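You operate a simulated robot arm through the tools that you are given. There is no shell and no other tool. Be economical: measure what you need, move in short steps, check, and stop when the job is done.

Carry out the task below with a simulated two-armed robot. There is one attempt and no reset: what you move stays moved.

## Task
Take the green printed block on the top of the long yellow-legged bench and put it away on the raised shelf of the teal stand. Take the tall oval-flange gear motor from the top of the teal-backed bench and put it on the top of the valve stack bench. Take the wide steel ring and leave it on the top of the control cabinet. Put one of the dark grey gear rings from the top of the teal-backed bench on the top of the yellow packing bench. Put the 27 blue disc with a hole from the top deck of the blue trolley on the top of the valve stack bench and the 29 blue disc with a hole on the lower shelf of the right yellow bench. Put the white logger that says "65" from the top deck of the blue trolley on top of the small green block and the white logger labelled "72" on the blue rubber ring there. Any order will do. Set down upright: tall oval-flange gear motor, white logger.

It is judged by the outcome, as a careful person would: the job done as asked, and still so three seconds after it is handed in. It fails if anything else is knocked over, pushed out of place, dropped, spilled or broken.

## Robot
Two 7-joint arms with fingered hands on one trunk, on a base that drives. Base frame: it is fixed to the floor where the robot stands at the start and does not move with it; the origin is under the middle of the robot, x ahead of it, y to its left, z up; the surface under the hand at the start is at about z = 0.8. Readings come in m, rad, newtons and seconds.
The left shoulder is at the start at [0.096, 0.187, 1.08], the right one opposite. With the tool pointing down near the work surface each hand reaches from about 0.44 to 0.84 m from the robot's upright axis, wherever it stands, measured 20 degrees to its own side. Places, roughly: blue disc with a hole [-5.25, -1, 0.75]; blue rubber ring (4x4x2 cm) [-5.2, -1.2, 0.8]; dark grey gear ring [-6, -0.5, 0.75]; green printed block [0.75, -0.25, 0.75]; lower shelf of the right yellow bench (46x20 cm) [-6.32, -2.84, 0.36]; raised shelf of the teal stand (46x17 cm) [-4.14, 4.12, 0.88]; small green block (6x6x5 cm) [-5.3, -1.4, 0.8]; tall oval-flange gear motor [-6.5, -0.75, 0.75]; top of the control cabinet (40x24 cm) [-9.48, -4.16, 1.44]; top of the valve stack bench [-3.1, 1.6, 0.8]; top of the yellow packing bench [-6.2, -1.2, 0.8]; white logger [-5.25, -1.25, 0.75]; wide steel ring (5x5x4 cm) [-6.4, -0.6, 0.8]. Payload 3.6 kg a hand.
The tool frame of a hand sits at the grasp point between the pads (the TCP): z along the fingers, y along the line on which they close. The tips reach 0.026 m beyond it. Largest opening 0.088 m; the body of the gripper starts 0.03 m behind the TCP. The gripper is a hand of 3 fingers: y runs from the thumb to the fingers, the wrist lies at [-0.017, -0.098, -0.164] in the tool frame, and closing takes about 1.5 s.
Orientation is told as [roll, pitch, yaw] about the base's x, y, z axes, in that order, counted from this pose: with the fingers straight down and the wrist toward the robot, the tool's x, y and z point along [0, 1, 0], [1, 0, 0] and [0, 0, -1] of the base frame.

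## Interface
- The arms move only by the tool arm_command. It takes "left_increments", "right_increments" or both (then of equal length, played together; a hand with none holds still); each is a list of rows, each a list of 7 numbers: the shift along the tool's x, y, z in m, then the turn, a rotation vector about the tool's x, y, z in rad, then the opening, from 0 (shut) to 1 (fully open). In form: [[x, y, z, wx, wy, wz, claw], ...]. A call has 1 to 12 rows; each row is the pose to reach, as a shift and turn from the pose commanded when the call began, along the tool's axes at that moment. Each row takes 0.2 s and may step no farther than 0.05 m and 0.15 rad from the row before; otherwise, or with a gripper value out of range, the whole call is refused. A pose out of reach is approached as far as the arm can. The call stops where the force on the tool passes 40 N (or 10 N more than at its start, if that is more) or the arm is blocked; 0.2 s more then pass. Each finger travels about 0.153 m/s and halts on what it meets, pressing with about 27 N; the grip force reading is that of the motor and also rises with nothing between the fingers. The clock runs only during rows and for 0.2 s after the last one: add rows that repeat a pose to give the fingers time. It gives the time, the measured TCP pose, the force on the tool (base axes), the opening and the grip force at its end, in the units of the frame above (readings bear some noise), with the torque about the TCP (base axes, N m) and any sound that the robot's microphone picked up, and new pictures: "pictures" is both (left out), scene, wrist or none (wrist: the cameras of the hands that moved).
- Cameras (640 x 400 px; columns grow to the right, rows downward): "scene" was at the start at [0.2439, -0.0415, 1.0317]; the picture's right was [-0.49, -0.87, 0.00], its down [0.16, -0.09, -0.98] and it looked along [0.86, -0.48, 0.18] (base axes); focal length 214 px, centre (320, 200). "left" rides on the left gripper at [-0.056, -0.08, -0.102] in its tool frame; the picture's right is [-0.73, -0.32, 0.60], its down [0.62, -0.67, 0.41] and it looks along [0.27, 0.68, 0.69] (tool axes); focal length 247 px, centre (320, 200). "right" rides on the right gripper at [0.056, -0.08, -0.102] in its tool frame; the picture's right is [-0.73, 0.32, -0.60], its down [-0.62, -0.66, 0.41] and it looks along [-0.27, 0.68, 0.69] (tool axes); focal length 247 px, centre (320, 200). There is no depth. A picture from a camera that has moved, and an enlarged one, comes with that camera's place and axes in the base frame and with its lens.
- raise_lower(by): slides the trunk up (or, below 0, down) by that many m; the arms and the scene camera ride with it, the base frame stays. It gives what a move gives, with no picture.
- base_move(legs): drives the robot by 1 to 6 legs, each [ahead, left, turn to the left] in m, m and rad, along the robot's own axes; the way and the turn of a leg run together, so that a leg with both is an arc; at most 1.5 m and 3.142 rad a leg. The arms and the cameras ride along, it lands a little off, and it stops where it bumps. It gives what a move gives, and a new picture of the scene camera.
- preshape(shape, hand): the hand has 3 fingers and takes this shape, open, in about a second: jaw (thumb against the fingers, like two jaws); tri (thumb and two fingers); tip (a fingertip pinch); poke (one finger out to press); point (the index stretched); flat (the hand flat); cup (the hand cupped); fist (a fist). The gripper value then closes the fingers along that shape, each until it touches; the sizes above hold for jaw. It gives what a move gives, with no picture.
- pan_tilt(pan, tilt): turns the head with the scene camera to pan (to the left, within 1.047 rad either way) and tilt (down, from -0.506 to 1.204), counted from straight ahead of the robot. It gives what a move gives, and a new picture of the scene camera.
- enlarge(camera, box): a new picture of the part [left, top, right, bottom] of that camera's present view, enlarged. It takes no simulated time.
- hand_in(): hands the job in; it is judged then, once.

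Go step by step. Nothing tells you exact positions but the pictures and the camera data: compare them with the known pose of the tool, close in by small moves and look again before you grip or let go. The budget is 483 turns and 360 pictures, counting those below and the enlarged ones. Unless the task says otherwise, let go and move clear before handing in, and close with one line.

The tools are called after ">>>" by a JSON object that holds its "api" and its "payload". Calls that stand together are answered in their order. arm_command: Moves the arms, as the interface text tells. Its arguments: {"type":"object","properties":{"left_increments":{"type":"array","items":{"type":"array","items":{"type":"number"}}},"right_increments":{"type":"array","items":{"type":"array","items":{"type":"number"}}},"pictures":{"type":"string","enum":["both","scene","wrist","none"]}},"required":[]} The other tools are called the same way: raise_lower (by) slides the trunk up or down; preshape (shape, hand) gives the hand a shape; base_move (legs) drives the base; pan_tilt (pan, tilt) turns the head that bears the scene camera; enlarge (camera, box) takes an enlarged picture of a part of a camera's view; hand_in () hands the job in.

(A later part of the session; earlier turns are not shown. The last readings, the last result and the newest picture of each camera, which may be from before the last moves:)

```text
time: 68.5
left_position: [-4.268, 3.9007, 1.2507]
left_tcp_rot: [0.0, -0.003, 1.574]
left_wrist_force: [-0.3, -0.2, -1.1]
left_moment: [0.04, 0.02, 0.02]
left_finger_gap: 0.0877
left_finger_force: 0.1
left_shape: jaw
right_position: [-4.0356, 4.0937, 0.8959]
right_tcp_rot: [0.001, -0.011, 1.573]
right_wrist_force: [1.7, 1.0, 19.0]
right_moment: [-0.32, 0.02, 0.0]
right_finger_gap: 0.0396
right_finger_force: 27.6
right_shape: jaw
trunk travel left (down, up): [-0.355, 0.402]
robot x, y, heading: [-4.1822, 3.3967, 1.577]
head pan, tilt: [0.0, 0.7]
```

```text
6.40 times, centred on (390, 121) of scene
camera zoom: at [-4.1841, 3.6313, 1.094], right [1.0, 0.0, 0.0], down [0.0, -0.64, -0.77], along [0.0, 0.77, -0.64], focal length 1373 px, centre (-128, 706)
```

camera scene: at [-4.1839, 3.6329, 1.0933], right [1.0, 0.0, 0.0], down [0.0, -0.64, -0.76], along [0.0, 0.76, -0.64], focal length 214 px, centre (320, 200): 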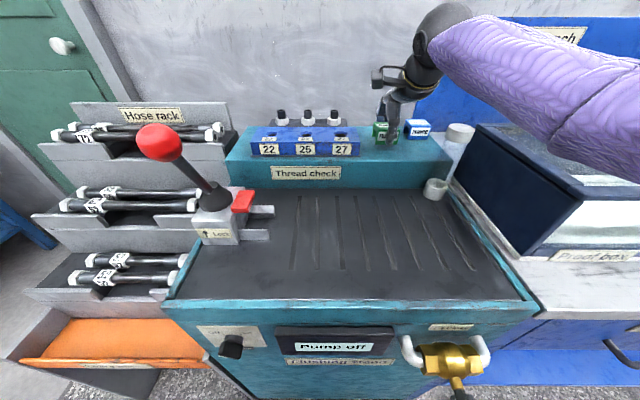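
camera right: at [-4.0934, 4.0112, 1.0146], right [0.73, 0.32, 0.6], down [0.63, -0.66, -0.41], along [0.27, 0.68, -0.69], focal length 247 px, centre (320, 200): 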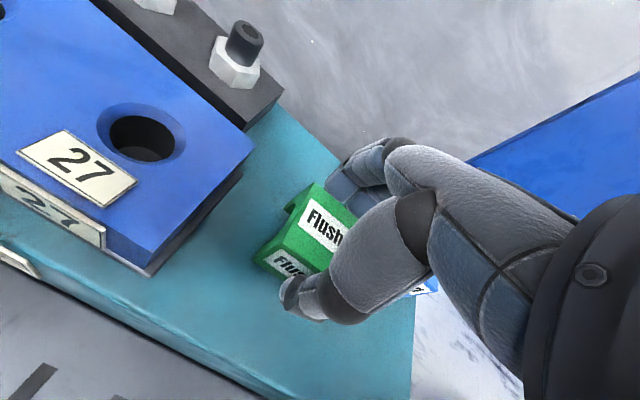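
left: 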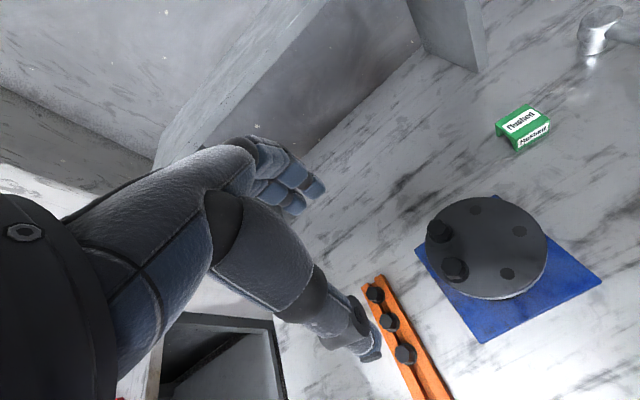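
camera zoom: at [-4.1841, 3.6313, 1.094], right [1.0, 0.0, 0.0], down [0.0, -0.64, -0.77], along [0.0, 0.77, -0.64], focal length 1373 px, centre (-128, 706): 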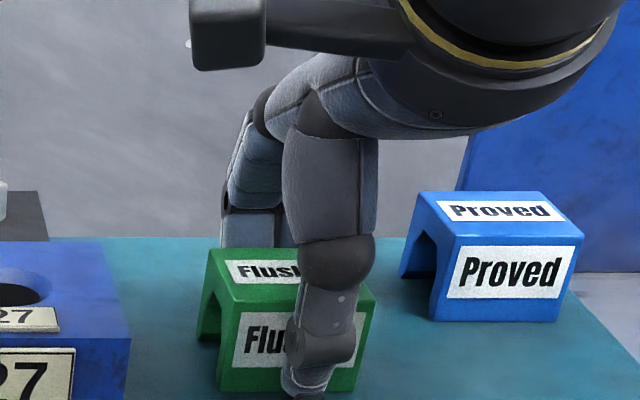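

Contact came at z ≈ 0.896. I'll ease back a little, release, and rise.

>>> {"api": "arm_command", "payload": {"right_increments": [[0, 0, -0.003, 0, 0, 0, 0], [0, 0, -0.003, 0, 0, 0, 0.3], [0, 0, -0.003, 0, 0, 0, 0.6], [0, 0, -0.003, 0, 0, 0, 0.8], [0, 0, -0.003, 0, 0, 0, 0.8], [0, 0, -0.003, 0, 0, 0, 0.8]], "pictures": "wrist"}}

>>> {"api": "enlarge", "payload": {"camera": "scene", "box": [340, 90, 440, 152]}}

```text
time: 69.9
left_position: [-4.2696, 3.9034, 1.2492]
left_tcp_rot: [0.001, -0.001, 1.575]
left_wrist_force: [0.1, 0.6, 0.0]
left_moment: [-0.01, -0.02, -0.02]
left_finger_gap: 0.0875
left_finger_force: 0.0
left_shape: jaw
right_position: [-4.038, 4.0919, 0.8952]
right_tcp_rot: [0.001, -0.002, 1.575]
right_wrist_force: [-0.6, 6.1, 15.0]
right_moment: [-0.56, 0.02, 0.0]
right_finger_gap: 0.0684
right_finger_force: 0.2
right_shape: jaw
trunk travel left (down, up): [-0.355, 0.402]
robot x, y, heading: [-4.1838, 3.3981, 1.576]
head pan, tilt: [0.0, 0.7]
camera right: at [-4.0937, 4.0112, 0.9985], right [0.73, 0.32, 0.6], down [0.63, -0.66, -0.41], along [0.27, 0.68, -0.69], focal length 247 px, centre (320, 200)
```

right: 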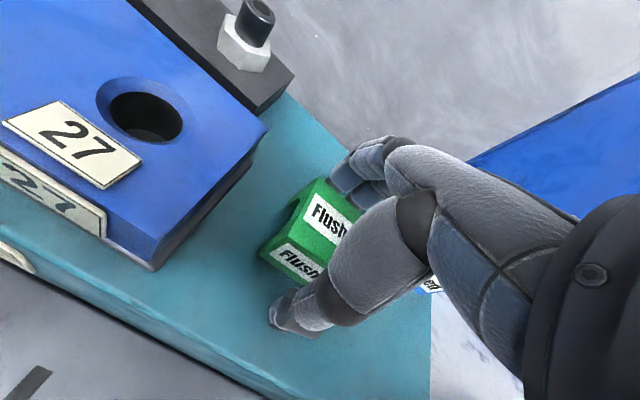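

```text
6.40 times, centred on (390, 121) of scene
camera zoom: at [-4.1842, 3.6322, 1.0935], right [1.0, 0.0, 0.0], down [0.0, -0.64, -0.77], along [0.0, 0.77, -0.64], focal length 1373 px, centre (-128, 706)
```

zoom: 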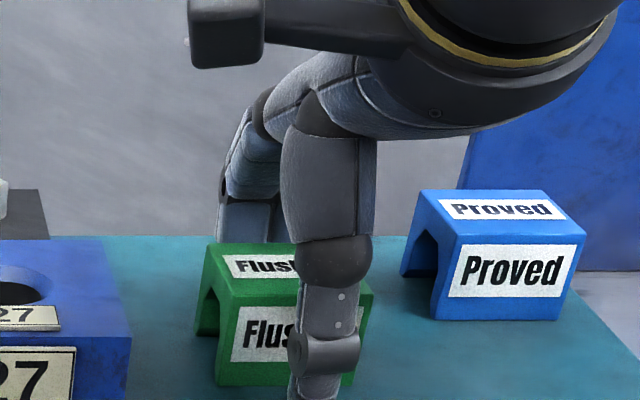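

The block stands upright and free. I'll lift straight up and check.

>>> {"api": "arm_command", "payload": {"right_increments": [[0, 0, -0.01, 0, 0, 0, 0.8], [0, 0, -0.04, 0, 0, 0, 0.85], [0, 0, -0.08, 0, 0, 0, 1], [0, 0, -0.12, 0, 0, 0, 1], [0, 0, -0.16, 0, 0, 0, 1], [-0.02, -0.04, -0.2, 0, 0, 0, 1], [-0.04, -0.08, -0.22, 0, 0, 0, 1], [-0.06, -0.12, -0.22, 0, 0, 0, 1], [-0.08, -0.16, -0.22, 0, 0, 0, 1], [-0.1, -0.2, -0.22, 0, 0, 0, 1], [-0.12, -0.24, -0.22, 0, 0, 0, 1], [-0.14, -0.28, -0.22, 0, 0, 0, 1]], "pictures": "scene"}}

>>> {"api": "enlarge", "payload": {"camera": "scene", "box": [220, 80, 480, 240]}}

```text
refused: row 6 steps farther than a row can; nothing moved
```

```text
2.46 times, centred on (350, 160) of scene
camera zoom: at [-4.1842, 3.6322, 1.0935], right [1.0, 0.0, 0.0], down [0.0, -0.64, -0.77], along [0.0, 0.77, -0.64], focal length 528 px, centre (246, 298)
```

zoom: 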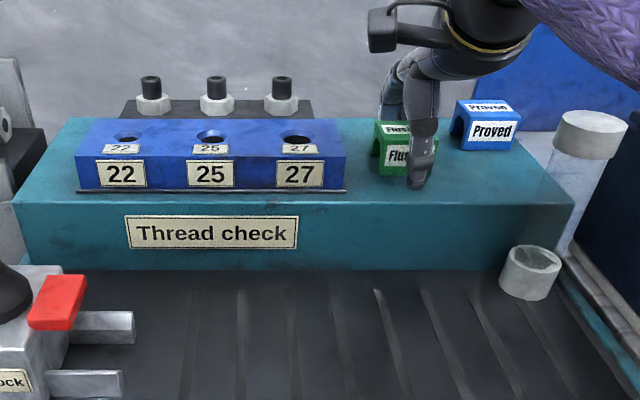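

That call was refused because one step was too long. I'll send it again with shorter steps.

>>> {"api": "arm_command", "payload": {"right_increments": [[0, 0, -0.01, 0, 0, 0, 0.8], [0, 0, -0.04, 0, 0, 0, 0.85], [0, 0, -0.08, 0, 0, 0, 1], [0, 0, -0.12, 0, 0, 0, 1], [0, 0, -0.16, 0, 0, 0, 1], [0, 0, -0.2, 0, 0, 0, 1], [-0.02, -0.04, -0.2, 0, 0, 0, 1], [-0.04, -0.08, -0.2, 0, 0, 0, 1], [-0.06, -0.12, -0.2, 0, 0, 0, 1], [-0.08, -0.16, -0.2, 0, 0, 0, 1], [-0.1, -0.2, -0.2, 0, 0, 0, 1], [-0.12, -0.24, -0.2, 0, 0, 0, 1]], "pictures": "none"}}

>>> {"api": "enlarge", "payload": {"camera": "scene", "box": [220, 80, 480, 240]}}

```text
time: 72.5
left_position: [-4.266, 3.9024, 1.2509]
left_tcp_rot: [0.002, -0.001, 1.574]
left_wrist_force: [0.1, 0.2, 0.2]
left_moment: [0.02, 0.03, -0.03]
left_finger_gap: 0.0878
left_finger_force: 0.1
left_shape: jaw
right_position: [-3.9159, 3.8526, 1.0947]
right_tcp_rot: [0.0, -0.002, 1.573]
right_wrist_force: [0.0, 0.5, -1.1]
right_moment: [0.04, 0.0, -0.03]
right_finger_gap: 0.0878
right_finger_force: 0.1
right_shape: jaw
trunk travel left (down, up): [-0.355, 0.402]
robot x, y, heading: [-4.1808, 3.3973, 1.576]
head pan, tilt: [0.0, 0.7]
```

```text
2.46 times, centred on (350, 160) of scene
camera zoom: at [-4.1831, 3.6322, 1.0935], right [1.0, 0.0, 0.0], down [0.0, -0.64, -0.77], along [0.0, 0.77, -0.64], focal length 528 px, centre (246, 298)
```

zoom: 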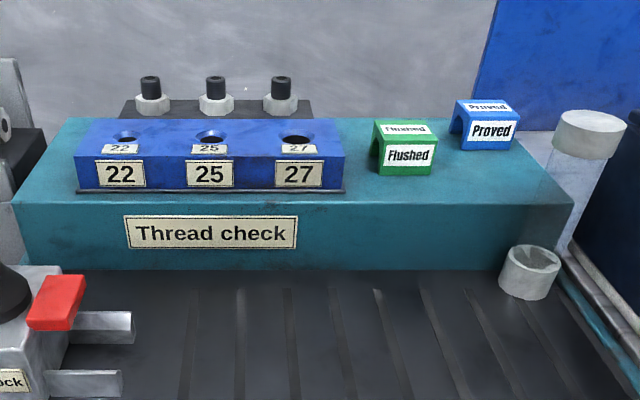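

The block is placed well. Next I'll back off, lower the trunk, and turn around to look toward the trolley and teal-backed bench area.

>>> {"api": "base_move", "payload": {"legs": [[-0.7, 0, 0], [0, 0, 1.57]]}}

>>> {"api": "raise_lower", "payload": {"by": 0.1}}

>>> {"api": "pan_tilt", "payload": {"pan": 0, "tilt": 0.2}}

>>> {"api": "pan_tilt", "payload": {"pan": 1.0, "tilt": 0.2}}

```text
time: 80.2
left_position: [-4.6859, 2.6077, 1.2492]
left_tcp_rot: [-0.001, 0.0, 3.143]
left_wrist_force: [-0.5, 0.1, 0.1]
left_moment: [0.03, -0.03, 0.01]
left_finger_gap: 0.0881
left_finger_force: 0.1
left_shape: jaw
right_position: [-4.6351, 2.9577, 1.0942]
right_tcp_rot: [-0.002, 0.002, 3.142]
right_wrist_force: [-0.2, -0.3, -0.3]
right_moment: [-0.02, -0.01, 0.0]
right_finger_gap: 0.0878
right_finger_force: 0.0
right_shape: jaw
trunk travel left (down, up): [-0.355, 0.402]
robot x, y, heading: [-4.1767, 2.689, 3.146]
head pan, tilt: [0.0, 0.7]
camera scene: at [-4.4154, 2.6906, 1.0933], right [0.0, 1.0, 0.0], down [0.64, 0.0, -0.76], along [-0.76, 0.0, -0.64], focal length 214 px, centre (320, 200)
```

scene: 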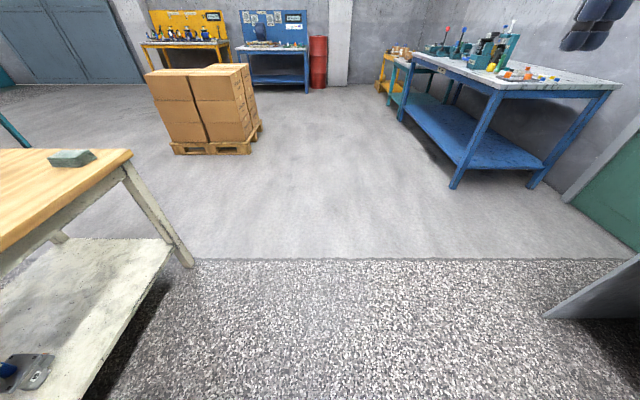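

```text
time: 81.5
left_position: [-4.6851, 2.6065, 1.35]
left_tcp_rot: [0.003, 0.0, 3.141]
left_wrist_force: [-0.4, -0.7, 0.1]
left_moment: [0.0, -0.01, 0.02]
left_finger_gap: 0.088
left_finger_force: 0.0
left_shape: jaw
right_position: [-4.634, 2.9582, 1.1935]
right_tcp_rot: [-0.002, 0.0, 3.141]
right_wrist_force: [-0.3, 0.0, 0.2]
right_moment: [-0.03, -0.03, 0.0]
right_finger_gap: 0.0878
right_finger_force: 0.0
right_shape: jaw
trunk travel left (down, up): [-0.455, 0.302]
robot x, y, heading: [-4.1783, 2.6907, 3.14]
head pan, tilt: [0.0, 0.7]
```

```text
time: 82.5
left_position: [-4.6859, 2.607, 1.3504]
left_tcp_rot: [0.002, 0.001, 3.141]
left_wrist_force: [0.4, 0.3, 0.6]
left_moment: [0.03, 0.03, 0.0]
left_finger_gap: 0.0877
left_finger_force: 0.0
left_shape: jaw
right_position: [-4.6367, 2.9591, 1.1933]
right_tcp_rot: [-0.001, 0.0, 3.141]
right_wrist_force: [-0.6, 0.0, 0.3]
right_moment: [-0.02, 0.03, -0.02]
right_finger_gap: 0.0875
right_finger_force: 0.1
right_shape: jaw
trunk travel left (down, up): [-0.455, 0.302]
robot x, y, heading: [-4.1808, 2.6916, 3.142]
head pan, tilt: [0.0, 0.201]
camera scene: at [-4.413, 2.6907, 1.2447], right [0.0, 1.0, 0.0], down [0.2, 0.0, -0.98], along [-0.98, 0.0, -0.2], focal length 214 px, centre (320, 200)
```

scene: 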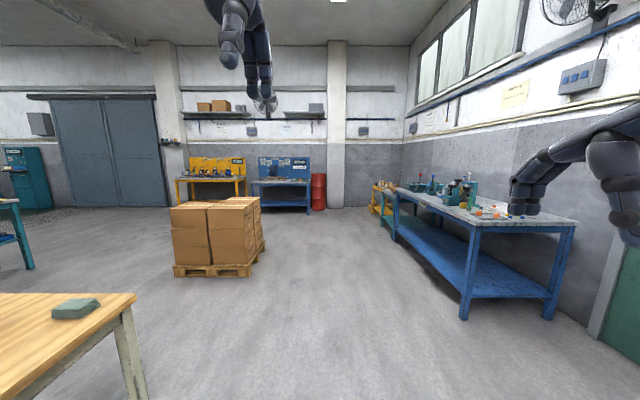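

```text
time: 83.8
left_position: [-4.6859, 2.6068, 1.3503]
left_tcp_rot: [0.002, 0.0, 3.141]
left_wrist_force: [0.2, 1.1, -0.6]
left_moment: [0.01, 0.0, 0.01]
left_finger_gap: 0.0875
left_finger_force: 0.0
left_shape: jaw
right_position: [-4.6347, 2.9592, 1.1943]
right_tcp_rot: [-0.002, 0.0, 3.141]
right_wrist_force: [0.2, -0.1, 0.5]
right_moment: [0.0, 0.03, 0.0]
right_finger_gap: 0.0881
right_finger_force: 0.2
right_shape: jaw
trunk travel left (down, up): [-0.455, 0.302]
robot x, y, heading: [-4.1849, 2.693, 3.134]
head pan, tilt: [1.0, 0.201]
camera scene: at [-4.3703, 2.6123, 1.2448], right [-0.84, 0.54, 0.0], down [0.11, 0.17, -0.98], along [-0.53, -0.82, -0.2], focal length 214 px, centre (320, 200)
```

scene: 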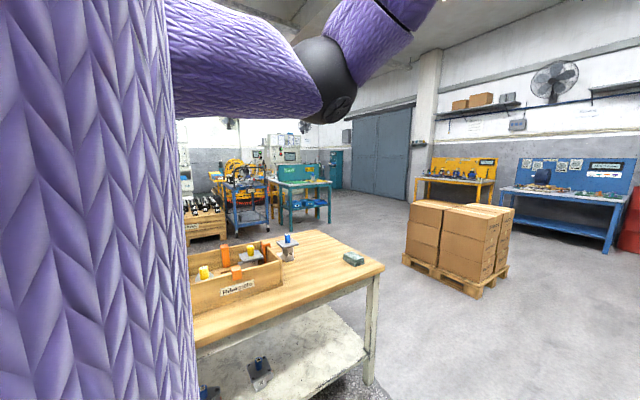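

A wooden bench ends at about x = -5.0 and boxes on a pallet start at about x = -6.5. The blue trolley and teal-backed bench are beyond the gap, so I'll drive through the corridor at x ≈ -5.75 facing south.

>>> {"api": "base_move", "payload": {"legs": [[1.5, 0, 0], [0, 0, 1.57]]}}

>>> {"api": "pan_tilt", "payload": {"pan": 0, "tilt": 0.25}}

```text
time: 95.0
left_position: [-5.6043, 2.1916, 1.3498]
left_tcp_rot: [0.0, 0.0, -1.595]
left_wrist_force: [0.7, 0.3, 0.1]
left_moment: [0.0, -0.01, -0.01]
left_finger_gap: 0.0876
left_finger_force: 0.1
left_shape: jaw
right_position: [-5.9542, 2.2506, 1.194]
right_tcp_rot: [0.0, 0.001, -1.596]
right_wrist_force: [-0.5, 0.6, -0.4]
right_moment: [0.02, -0.01, -0.01]
right_finger_gap: 0.0877
right_finger_force: 0.1
right_shape: jaw
trunk travel left (down, up): [-0.455, 0.302]
robot x, y, heading: [-5.6778, 2.6961, -1.601]
head pan, tilt: [1.0, 0.201]
camera scene: at [-5.6023, 2.5065, 1.2448], right [-0.56, -0.83, 0.0], down [-0.17, 0.11, -0.98], along [0.81, -0.55, -0.2], focal length 214 px, centre (320, 200)
```

scene: 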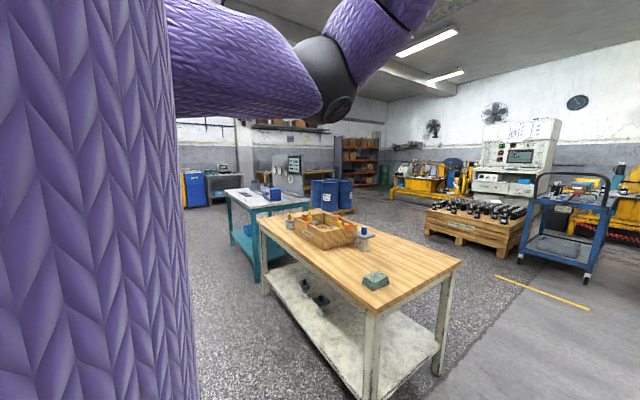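

```text
time: 96.2
left_position: [-5.6033, 2.191, 1.3496]
left_tcp_rot: [0.001, 0.001, -1.594]
left_wrist_force: [0.4, -0.4, 0.2]
left_moment: [0.0, 0.02, -0.03]
left_finger_gap: 0.0877
left_finger_force: 0.1
left_shape: jaw
right_position: [-5.9546, 2.2503, 1.1933]
right_tcp_rot: [0.0, 0.0, -1.595]
right_wrist_force: [0.1, -0.3, -0.8]
right_moment: [0.01, 0.02, 0.02]
right_finger_gap: 0.0878
right_finger_force: 0.1
right_shape: jaw
trunk travel left (down, up): [-0.455, 0.302]
robot x, y, heading: [-5.6772, 2.7005, -1.598]
head pan, tilt: [0.0, 0.25]
camera scene: at [-5.6817, 2.4654, 1.2402], right [-1.0, 0.02, 0.0], down [0.01, 0.25, -0.97], along [-0.02, -0.97, -0.25], focal length 214 px, centre (320, 200)
```

scene: 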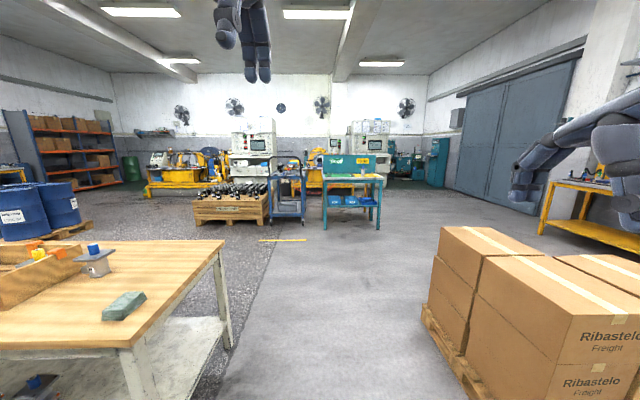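

The corridor runs from x ≈ -5.1 to -6.3, and the hands ride above everything in it. I'll drive south toward the teal-backed bench.

>>> {"api": "base_move", "payload": {"legs": [[0, 0, 0.027], [1.3, 0, 0], [0.85, 0, 0]]}}

>>> {"api": "pan_tilt", "payload": {"pan": 0, "tilt": 0.5}}

```text
time: 107.2
left_position: [-5.5859, 0.0592, 1.3506]
left_tcp_rot: [0.002, 0.002, -1.574]
left_wrist_force: [0.4, 0.1, 0.1]
left_moment: [0.0, -0.01, -0.03]
left_finger_gap: 0.0877
left_finger_force: 0.1
left_shape: jaw
right_position: [-5.937, 0.1113, 1.1941]
right_tcp_rot: [0.0, 0.0, -1.572]
right_wrist_force: [0.2, -0.2, -0.1]
right_moment: [0.0, 0.05, 0.05]
right_finger_gap: 0.0881
right_finger_force: 0.0
right_shape: jaw
trunk travel left (down, up): [-0.455, 0.302]
robot x, y, heading: [-5.6713, 0.5631, -1.57]
head pan, tilt: [0.0, 0.25]
camera scene: at [-5.6706, 0.3322, 1.2401], right [-1.0, 0.0, 0.0], down [0.0, 0.25, -0.97], along [0.0, -0.97, -0.25], focal length 214 px, centre (320, 200)
```

scene: 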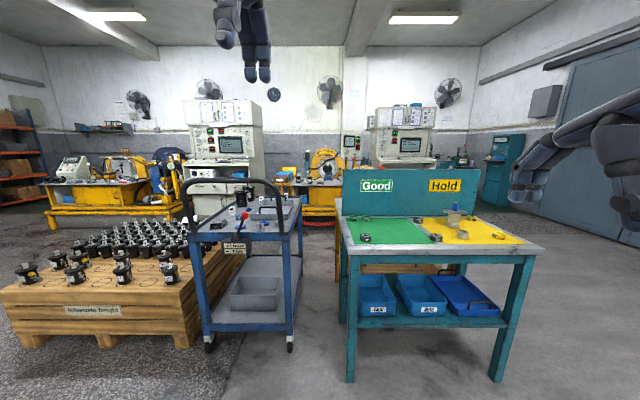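

```text
time: 107.9
left_position: [-5.5866, 0.0611, 1.349]
left_tcp_rot: [0.002, -0.003, -1.571]
left_wrist_force: [-0.2, 0.6, -0.3]
left_moment: [-0.02, -0.03, 0.03]
left_finger_gap: 0.0876
left_finger_force: 0.1
left_shape: jaw
right_position: [-5.9379, 0.1116, 1.1936]
right_tcp_rot: [-0.001, 0.0, -1.572]
right_wrist_force: [-0.5, -0.3, 0.9]
right_moment: [0.01, -0.05, -0.01]
right_finger_gap: 0.0878
right_finger_force: 0.1
right_shape: jaw
trunk travel left (down, up): [-0.455, 0.302]
robot x, y, heading: [-5.6728, 0.5658, -1.57]
head pan, tilt: [0.0, 0.499]
camera scene: at [-5.6706, 0.3352, 1.2172], right [-1.0, 0.0, 0.0], down [0.0, 0.48, -0.88], along [0.0, -0.88, -0.48], focal length 214 px, centre (320, 200)
```

scene: 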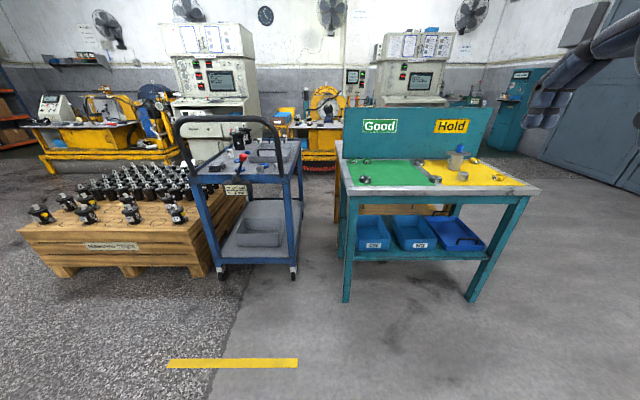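

The teal-backed bench is ahead-right, with its green and yellow mats and small parts. I'll move closer for a good look from above.

>>> {"api": "base_move", "payload": {"legs": [[0.35, -0.45, 0]]}}

>>> {"api": "pan_tilt", "payload": {"pan": 0, "tilt": 0.7}}

>>> {"api": "enlarge", "payload": {"camera": "scene", "box": [160, 60, 480, 260]}}

```text
time: 111.2
left_position: [-6.0319, -0.2891, 1.3505]
left_tcp_rot: [0.003, 0.0, -1.565]
left_wrist_force: [-0.4, 0.0, 0.5]
left_moment: [-0.01, -0.01, 0.03]
left_finger_gap: 0.0878
left_finger_force: 0.0
left_shape: jaw
right_position: [-6.3837, -0.2414, 1.193]
right_tcp_rot: [0.0, 0.0, -1.566]
right_wrist_force: [0.3, -0.6, 0.5]
right_moment: [-0.02, -0.02, -0.03]
right_finger_gap: 0.0881
right_finger_force: 0.2
right_shape: jaw
trunk travel left (down, up): [-0.455, 0.302]
robot x, y, heading: [-6.1153, 0.2119, -1.563]
head pan, tilt: [0.0, 0.499]
camera scene: at [-6.1181, -0.0157, 1.217], right [-1.0, 0.0, 0.0], down [0.0, 0.48, -0.88], along [0.0, -0.88, -0.48], focal length 214 px, centre (320, 200)
```

scene: 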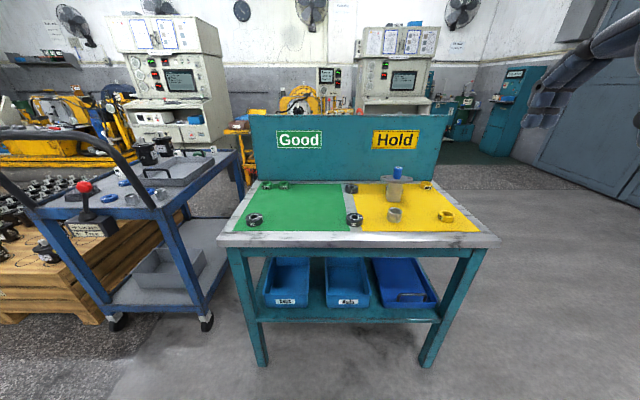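

```text
time: 111.9
left_position: [-6.0312, -0.2896, 1.3493]
left_tcp_rot: [0.001, -0.001, -1.565]
left_wrist_force: [-0.2, -0.2, 0.2]
left_moment: [0.01, 0.01, -0.01]
left_finger_gap: 0.0878
left_finger_force: 0.0
left_shape: jaw
right_position: [-6.3832, -0.24, 1.1941]
right_tcp_rot: [-0.001, -0.001, -1.567]
right_wrist_force: [-0.8, 0.5, 0.4]
right_moment: [-0.03, 0.01, -0.01]
right_finger_gap: 0.088
right_finger_force: 0.1
right_shape: jaw
trunk travel left (down, up): [-0.455, 0.302]
robot x, y, heading: [-6.1206, 0.2159, -1.568]
head pan, tilt: [0.0, 0.7]
camera scene: at [-6.1175, -0.0091, 1.1995], right [-1.0, 0.0, 0.0], down [0.0, 0.64, -0.77], along [0.0, -0.77, -0.64], focal length 214 px, centre (320, 200)
```

scene: 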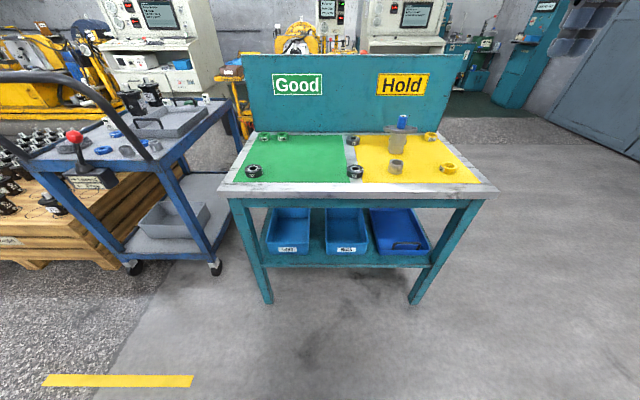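

```text
2.00 times, centred on (320, 160) of scene
camera zoom: at [-6.1175, -0.0091, 1.1995], right [-1.0, 0.0, 0.0], down [0.0, 0.64, -0.77], along [0.0, -0.77, -0.64], focal length 429 px, centre (320, 280)
```

zoom: 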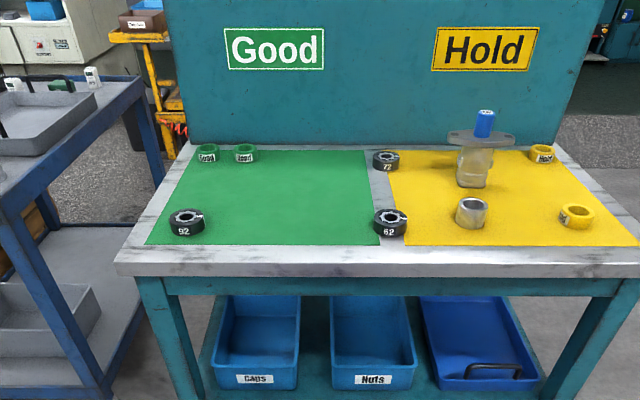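

I can see the gear rings 92, 72 and 62, the gear motor with its oval flange and blue cap, and the steel ring at about (-6.38, -0.65). I'll raise the trunk to look over the teal panel for the yellow packing bench.

>>> {"api": "raise_lower", "payload": {"by": 0.3}}

>>> {"api": "pan_tilt", "payload": {"pan": 0, "tilt": 0.5}}

>>> {"api": "enlarge", "payload": {"camera": "scene", "box": [160, 40, 480, 240]}}

```text
time: 114.9
left_position: [-6.0313, -0.2885, 1.649]
left_tcp_rot: [0.0, -0.001, -1.564]
left_wrist_force: [0.2, 0.2, 0.3]
left_moment: [0.0, 0.01, 0.03]
left_finger_gap: 0.0877
left_finger_force: 0.0
left_shape: jaw
right_position: [-6.3837, -0.2406, 1.4946]
right_tcp_rot: [0.0, 0.0, -1.566]
right_wrist_force: [0.4, 1.2, -0.1]
right_moment: [-0.01, -0.02, 0.01]
right_finger_gap: 0.0877
right_finger_force: 0.2
right_shape: jaw
trunk travel left (down, up): [-0.755, 0.002]
robot x, y, heading: [-6.1199, 0.2174, -1.564]
head pan, tilt: [0.0, 0.7]
```

```text
time: 115.6
left_position: [-6.0312, -0.2894, 1.6501]
left_tcp_rot: [0.001, 0.001, -1.567]
left_wrist_force: [0.5, -0.7, 0.1]
left_moment: [0.02, -0.05, -0.01]
left_finger_gap: 0.0876
left_finger_force: 0.0
left_shape: jaw
right_position: [-6.3836, -0.2399, 1.4943]
right_tcp_rot: [0.0, 0.0, -1.565]
right_wrist_force: [0.0, 0.5, 0.9]
right_moment: [-0.01, 0.0, 0.0]
right_finger_gap: 0.088
right_finger_force: 0.1
right_shape: jaw
trunk travel left (down, up): [-0.755, 0.002]
robot x, y, heading: [-6.1176, 0.2138, -1.56]
head pan, tilt: [0.0, 0.499]
camera scene: at [-6.1177, -0.0069, 1.522], right [-1.0, 0.0, 0.0], down [0.0, 0.48, -0.88], along [0.0, -0.88, -0.48], focal length 214 px, centre (320, 200)
```

scene: 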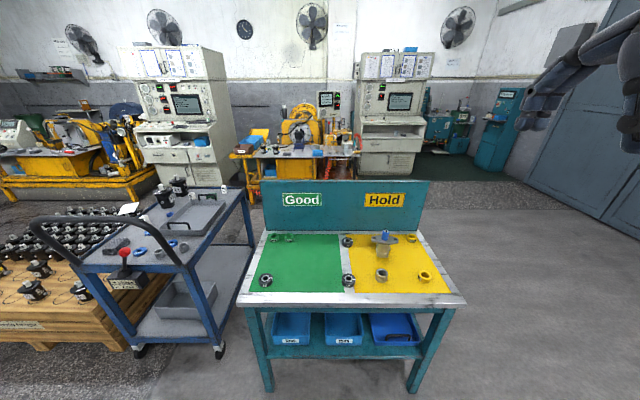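

```text
2.00 times, centred on (320, 140) of scene
camera zoom: at [-6.1177, -0.0069, 1.522], right [-1.0, 0.0, 0.0], down [0.0, 0.48, -0.88], along [0.0, -0.88, -0.48], focal length 429 px, centre (320, 320)
```

zoom: 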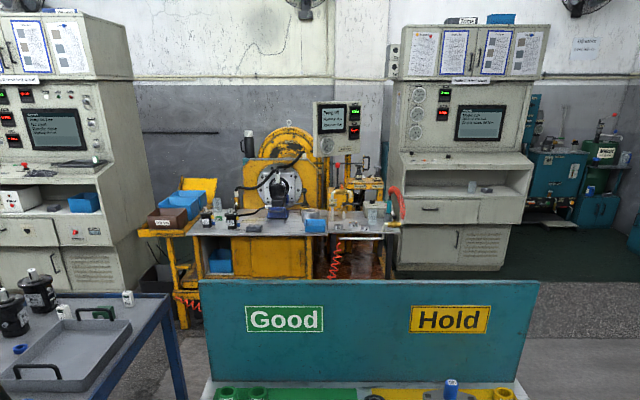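

The packing bench must be hidden right behind the teal panel, and I'll reach it later from the west side. First I'll move in to take the steel ring with the right hand and gear ring 92 with the left.

>>> {"api": "base_move", "payload": {"legs": [[0.2, 0, -0.007]]}}

>>> {"api": "raise_lower", "payload": {"by": -0.48}}

>>> {"api": "pan_tilt", "payload": {"pan": 0, "tilt": 0.8}}

>>> {"api": "enlarge", "payload": {"camera": "right", "box": [160, 150, 480, 350]}}

```text
time: 117.2
left_position: [-6.0339, -0.4916, 1.6497]
left_tcp_rot: [0.003, -0.002, -1.574]
left_wrist_force: [0.8, -0.1, 0.2]
left_moment: [0.02, 0.02, -0.01]
left_finger_gap: 0.088
left_finger_force: 0.0
left_shape: jaw
right_position: [-6.3873, -0.4415, 1.4949]
right_tcp_rot: [0.0, -0.001, -1.57]
right_wrist_force: [0.4, 0.3, 0.0]
right_moment: [0.02, 0.02, -0.01]
right_finger_gap: 0.0877
right_finger_force: 0.0
right_shape: jaw
trunk travel left (down, up): [-0.755, 0.002]
robot x, y, heading: [-6.1165, 0.0121, -1.577]
head pan, tilt: [0.0, 0.499]
camera scene: at [-6.1187, -0.2088, 1.5223], right [-1.0, 0.0, 0.0], down [0.0, 0.48, -0.88], along [0.0, -0.88, -0.48], focal length 214 px, centre (320, 200)
```

scene: 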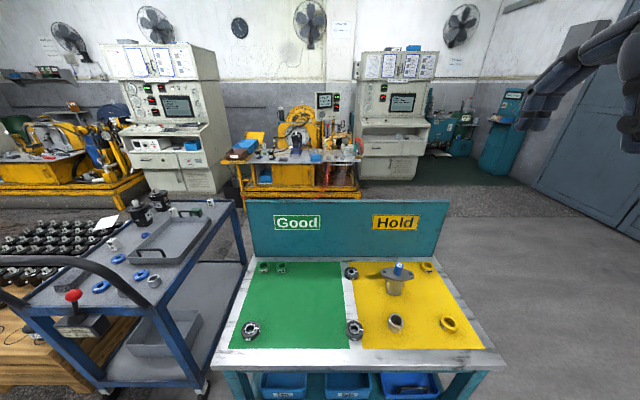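

```text
refused: -0.48 is not a number from -0.4 to 0.4
```

```text
time: 118.0
left_position: [-6.0346, -0.4948, 1.6504]
left_tcp_rot: [0.001, 0.001, -1.574]
left_wrist_force: [0.2, 0.1, 0.5]
left_moment: [0.0, 0.0, 0.0]
left_finger_gap: 0.0877
left_finger_force: 0.0
left_shape: jaw
right_position: [-6.3857, -0.4438, 1.4941]
right_tcp_rot: [0.001, 0.001, -1.574]
right_wrist_force: [0.7, -0.6, -0.7]
right_moment: [0.02, 0.05, 0.0]
right_finger_gap: 0.0877
right_finger_force: 0.0
right_shape: jaw
trunk travel left (down, up): [-0.755, 0.002]
robot x, y, heading: [-6.1178, 0.0138, -1.576]
head pan, tilt: [0.0, 0.799]
camera scene: at [-6.1187, -0.2009, 1.496], right [-1.0, 0.0, 0.0], down [0.0, 0.72, -0.7], along [0.0, -0.7, -0.72], focal length 214 px, centre (320, 200)
```

scene: 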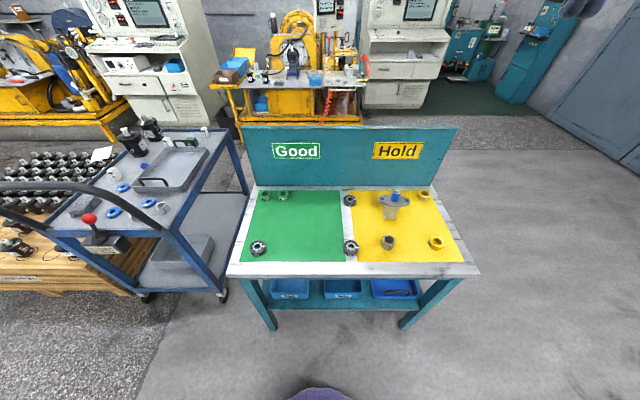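

```text
2.00 times, centred on (320, 250) of right
camera zoom: at [-6.3299, -0.3644, 1.5964], right [-0.73, -0.32, 0.6], down [-0.62, 0.67, -0.41], along [-0.27, -0.67, -0.69], focal length 494 px, centre (320, 100)
```

zoom: 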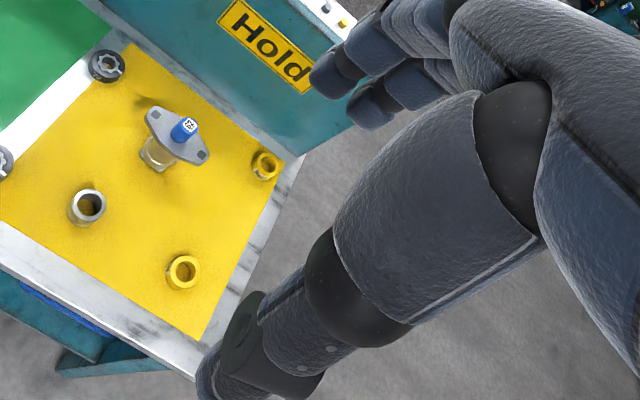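

>>> {"api": "raise_lower", "payload": {"by": -0.4}}

>>> {"api": "enlarge", "payload": {"camera": "right", "box": [0, 0, 640, 400]}}

>>> {"api": "enlarge", "payload": {"camera": "scene", "box": [160, 60, 480, 260]}}

```text
time: 121.9
left_position: [-6.0346, -0.4925, 1.25]
left_tcp_rot: [0.0, -0.002, -1.573]
left_wrist_force: [0.6, 0.1, 0.4]
left_moment: [-0.03, 0.04, 0.01]
left_finger_gap: 0.0875
left_finger_force: 0.0
left_shape: jaw
right_position: [-6.3861, -0.4428, 1.0944]
right_tcp_rot: [0.0, 0.0, -1.571]
right_wrist_force: [0.4, -0.7, 0.1]
right_moment: [-0.05, 0.0, 0.01]
right_finger_gap: 0.0876
right_finger_force: 0.1
right_shape: jaw
trunk travel left (down, up): [-0.355, 0.402]
robot x, y, heading: [-6.1207, 0.0091, -1.574]
head pan, tilt: [0.0, 0.799]
```

```text
1.00 times, centred on (320, 200) of right (not enlarged: the box is as wide or as high as the picture)
camera zoom: at [-6.3299, -0.3629, 1.197], right [-0.73, -0.32, 0.6], down [-0.62, 0.67, -0.41], along [-0.27, -0.68, -0.69], focal length 247 px, centre (320, 200)
```

zoom: 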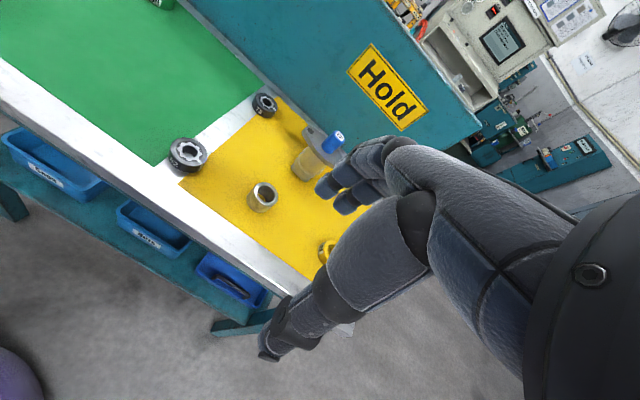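

```text
2.00 times, centred on (320, 160) of scene
camera zoom: at [-6.1187, -0.2186, 1.0852], right [-1.0, 0.0, 0.0], down [0.0, 0.72, -0.7], along [0.0, -0.7, -0.72], focal length 429 px, centre (320, 280)
```

zoom: 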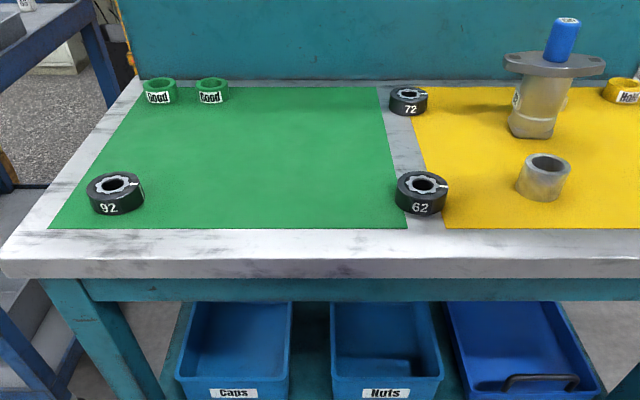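

The steel ring is at about (-6.366, -0.637) from two views. I'll move the right hand above it and check.

>>> {"api": "arm_command", "payload": {"right_increments": [[0.005, 0.045, 0, 0, 0, 0, 1], [0.01, 0.09, 0, 0, 0, 0, 1], [0.015, 0.135, 0.02, 0, 0, 0, 1], [0.02, 0.17, 0.05, 0, 0, 0, 1], [0.02, 0.192, 0.09, 0, 0, 0, 1], [0.02, 0.194, 0.135, 0, 0, 0, 1]]}}

>>> {"api": "enlarge", "payload": {"camera": "scene", "box": [340, 60, 500, 160]}}

```text
time: 123.3
left_position: [-6.0339, -0.4947, 1.2503]
left_tcp_rot: [0.003, -0.002, -1.573]
left_wrist_force: [0.0, 0.2, 0.3]
left_moment: [-0.02, -0.01, -0.01]
left_finger_gap: 0.0877
left_finger_force: 0.0
left_shape: jaw
right_position: [-6.3666, -0.6405, 0.9584]
right_tcp_rot: [-0.002, -0.002, -1.572]
right_wrist_force: [-0.5, -0.2, 0.5]
right_moment: [0.0, -0.01, -0.01]
right_finger_gap: 0.0877
right_finger_force: 0.1
right_shape: jaw
trunk travel left (down, up): [-0.355, 0.402]
robot x, y, heading: [-6.1162, 0.0131, -1.574]
head pan, tilt: [0.0, 0.799]
camera scene: at [-6.1188, -0.2188, 1.085], right [-1.0, 0.0, 0.0], down [0.0, 0.72, -0.7], along [0.0, -0.7, -0.72], focal length 214 px, centre (320, 200)
camera right: at [-6.3109, -0.5605, 1.0599], right [-0.73, -0.32, 0.6], down [-0.62, 0.66, -0.41], along [-0.27, -0.68, -0.69], focal length 247 px, centre (320, 200)
```

scene: 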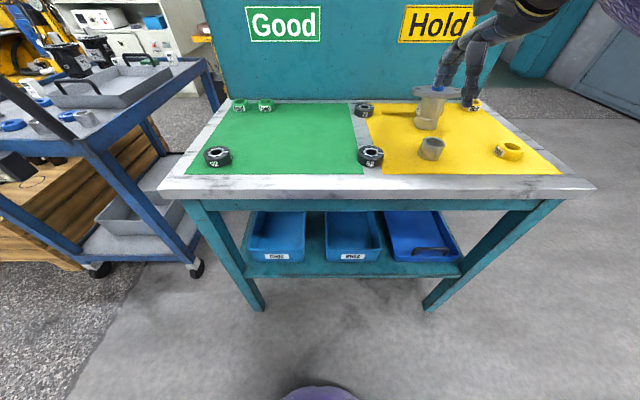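
right: 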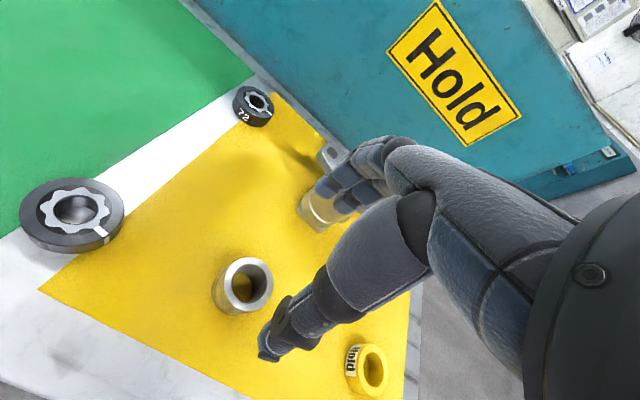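

```text
4.00 times, centred on (420, 110) of scene
camera zoom: at [-6.1188, -0.2188, 1.085], right [-1.0, 0.0, 0.0], down [0.0, 0.72, -0.7], along [0.0, -0.7, -0.72], focal length 858 px, centre (-80, 560)
```

zoom: 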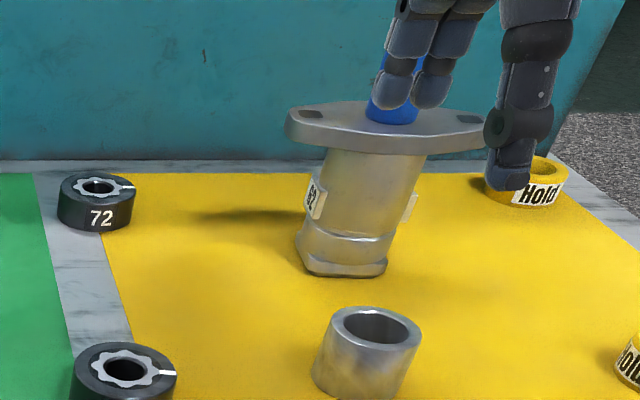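

The ring is centred under the hand. The motor flange is just beyond the fingers, so I'll narrow the opening a little, go down halfway and check.

>>> {"api": "arm_command", "payload": {"right_increments": [[0, 0, 0.02, 0, 0, 0, 0.8], [0, 0, 0.045, 0, 0, 0, 0.8], [0, 0, 0.07, 0, 0, 0, 0.8]]}}

>>> {"api": "enlarge", "payload": {"camera": "scene", "box": [340, 60, 500, 160]}}

```text
time: 124.1
left_position: [-6.0345, -0.493, 1.2499]
left_tcp_rot: [0.002, -0.003, -1.574]
left_wrist_force: [0.6, 0.0, 0.9]
left_moment: [0.01, -0.01, -0.02]
left_finger_gap: 0.088
left_finger_force: 0.1
left_shape: jaw
right_position: [-6.3673, -0.6373, 0.8872]
right_tcp_rot: [0.0, 0.001, -1.57]
right_wrist_force: [0.3, -0.6, -0.4]
right_moment: [0.01, -0.02, 0.0]
right_finger_gap: 0.0708
right_finger_force: 0.1
right_shape: jaw
trunk travel left (down, up): [-0.355, 0.402]
robot x, y, heading: [-6.1201, 0.0169, -1.571]
head pan, tilt: [0.0, 0.799]
camera scene: at [-6.1187, -0.2189, 1.085], right [-1.0, 0.0, 0.0], down [0.0, 0.72, -0.7], along [0.0, -0.7, -0.72], focal length 214 px, centre (320, 200)
camera right: at [-6.311, -0.5579, 0.9903], right [-0.73, -0.32, 0.6], down [-0.62, 0.67, -0.41], along [-0.27, -0.68, -0.69], focal length 247 px, centre (320, 200)
```

scene: 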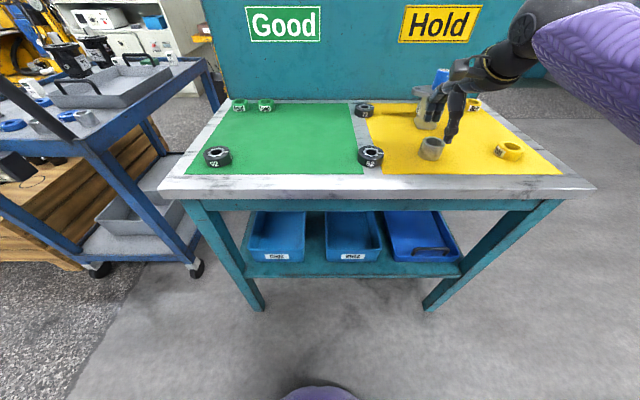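
right: 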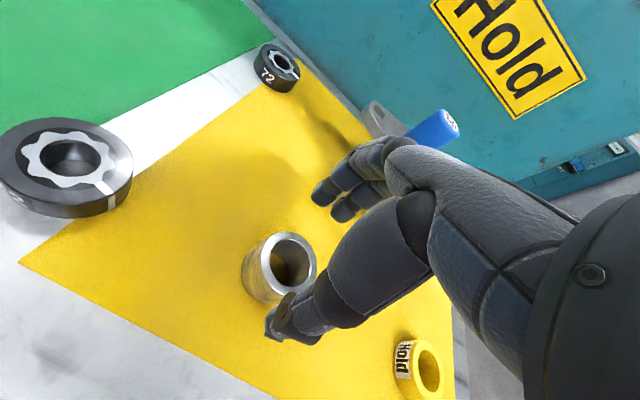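

```text
4.00 times, centred on (420, 110) of scene
camera zoom: at [-6.1187, -0.2189, 1.085], right [-1.0, 0.0, 0.0], down [0.0, 0.72, -0.7], along [0.0, -0.7, -0.72], focal length 858 px, centre (-80, 560)
```

zoom: 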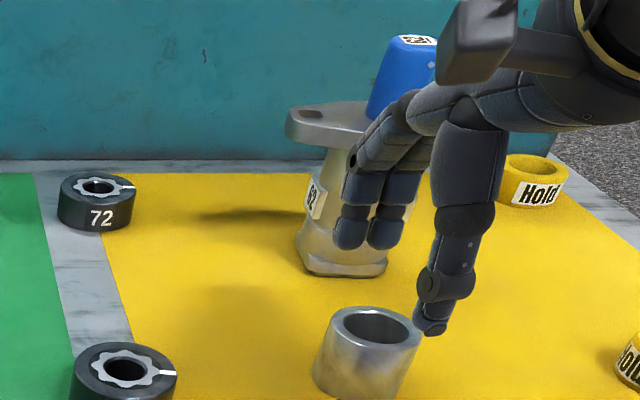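

Estimating the knuckles at y ≈ -0.72 and the flange edge at -0.77, it clears. I'll continue down to grasp height.

>>> {"api": "arm_command", "payload": {"right_increments": [[0, 0, 0.02, 0, 0, 0, 0.8], [0, 0, 0.04, 0, 0, 0, 0.8], [0, 0, 0.055, 0, 0, 0, 0.8]]}}

>>> {"api": "enlarge", "payload": {"camera": "scene", "box": [340, 60, 500, 160]}}

```text
time: 124.9
left_position: [-6.0347, -0.4933, 1.2492]
left_tcp_rot: [0.002, -0.003, -1.572]
left_wrist_force: [-0.1, -0.1, 0.7]
left_moment: [0.0, 0.0, 0.03]
left_finger_gap: 0.0878
left_finger_force: 0.0
left_shape: jaw
right_position: [-6.365, -0.6368, 0.8346]
right_tcp_rot: [0.0, 0.0, -1.572]
right_wrist_force: [0.6, -0.5, 0.1]
right_moment: [0.0, -0.02, -0.01]
right_finger_gap: 0.0708
right_finger_force: 0.0
right_shape: jaw
trunk travel left (down, up): [-0.355, 0.402]
robot x, y, heading: [-6.1174, 0.0101, -1.574]
head pan, tilt: [0.0, 0.799]
camera scene: at [-6.1187, -0.2189, 1.085], right [-1.0, 0.0, 0.0], down [0.0, 0.72, -0.7], along [0.0, -0.7, -0.72], focal length 214 px, centre (320, 200)
camera right: at [-6.31, -0.5575, 0.9366], right [-0.73, -0.32, 0.6], down [-0.62, 0.67, -0.41], along [-0.27, -0.68, -0.69], focal length 247 px, centre (320, 200)
```

scene: 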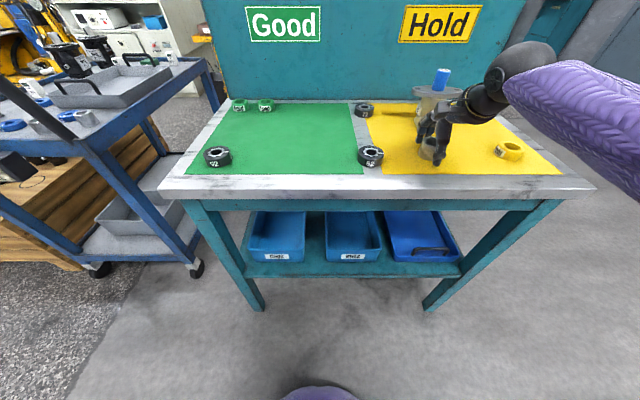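
right: 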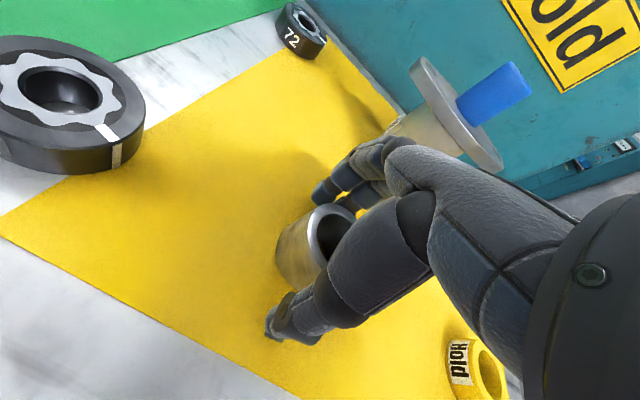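

```text
4.00 times, centred on (420, 110) of scene
camera zoom: at [-6.1187, -0.2189, 1.085], right [-1.0, 0.0, 0.0], down [0.0, 0.72, -0.7], along [0.0, -0.7, -0.72], focal length 858 px, centre (-80, 560)
```

zoom: 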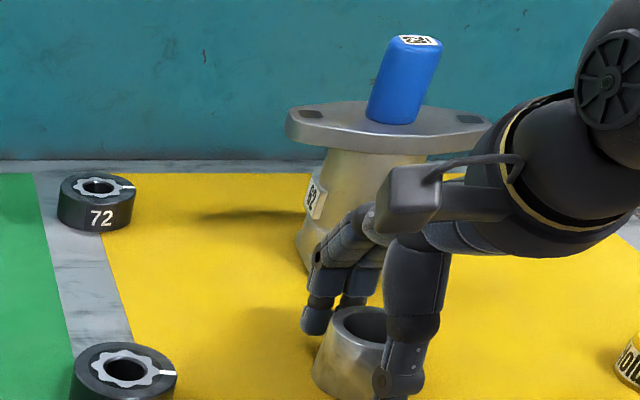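

>>> {"api": "arm_command", "payload": {"right_increments": [[0, 0, 0, 0, 0, 0, 0.6], [0, 0, 0, 0, 0, 0, 0.3], [0, 0, 0, 0, 0, 0, 0], [0, 0, 0, 0, 0, 0, 0], [0, 0, 0, 0, 0, 0, 0], [0, 0, 0, 0, 0, 0, 0], [0, 0, -0.02, 0, 0, 0, 0], [0, 0, -0.06, 0, 0, 0, 0]]}}

```text
time: 126.7
left_position: [-6.034, -0.4926, 1.2506]
left_tcp_rot: [0.0, -0.003, -1.573]
left_wrist_force: [0.3, -0.4, 0.4]
left_moment: [0.0, 0.0, -0.01]
left_finger_gap: 0.088
left_finger_force: 0.0
left_shape: jaw
right_position: [-6.3655, -0.6349, 0.8943]
right_tcp_rot: [-0.003, 0.001, -1.57]
right_wrist_force: [-0.1, 1.3, -3.2]
right_moment: [-0.06, -0.07, 0.0]
right_finger_gap: 0.0357
right_finger_force: 26.8
right_shape: jaw
trunk travel left (down, up): [-0.355, 0.402]
robot x, y, heading: [-6.1188, 0.0106, -1.573]
head pan, tilt: [0.0, 0.799]
camera scene: at [-6.1186, -0.2188, 1.0851], right [-1.0, 0.0, 0.0], down [0.0, 0.72, -0.7], along [0.0, -0.7, -0.72], focal length 214 px, centre (320, 200)
camera right: at [-6.311, -0.5571, 0.9976], right [-0.73, -0.32, 0.6], down [-0.62, 0.67, -0.41], along [-0.27, -0.67, -0.69], focal length 247 px, centre (320, 200)
```

scene: 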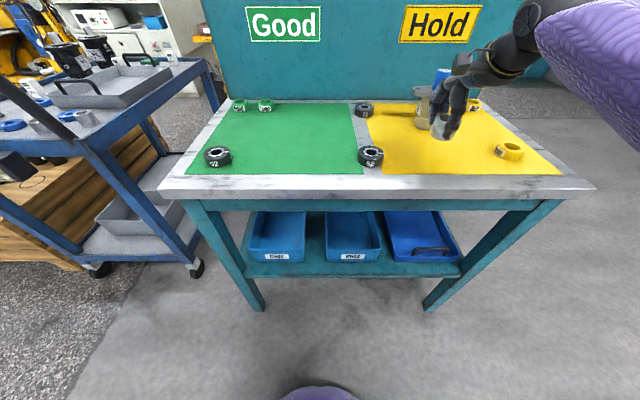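
right: 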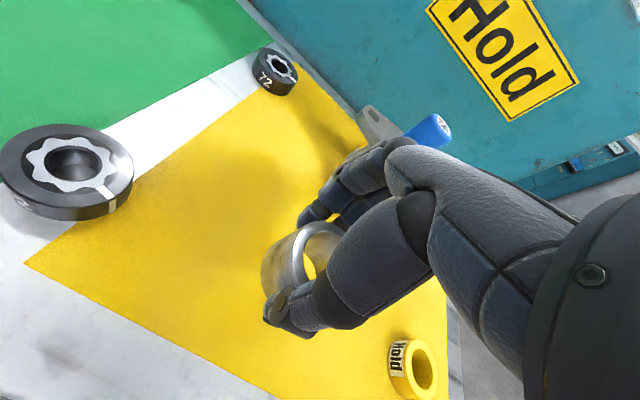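

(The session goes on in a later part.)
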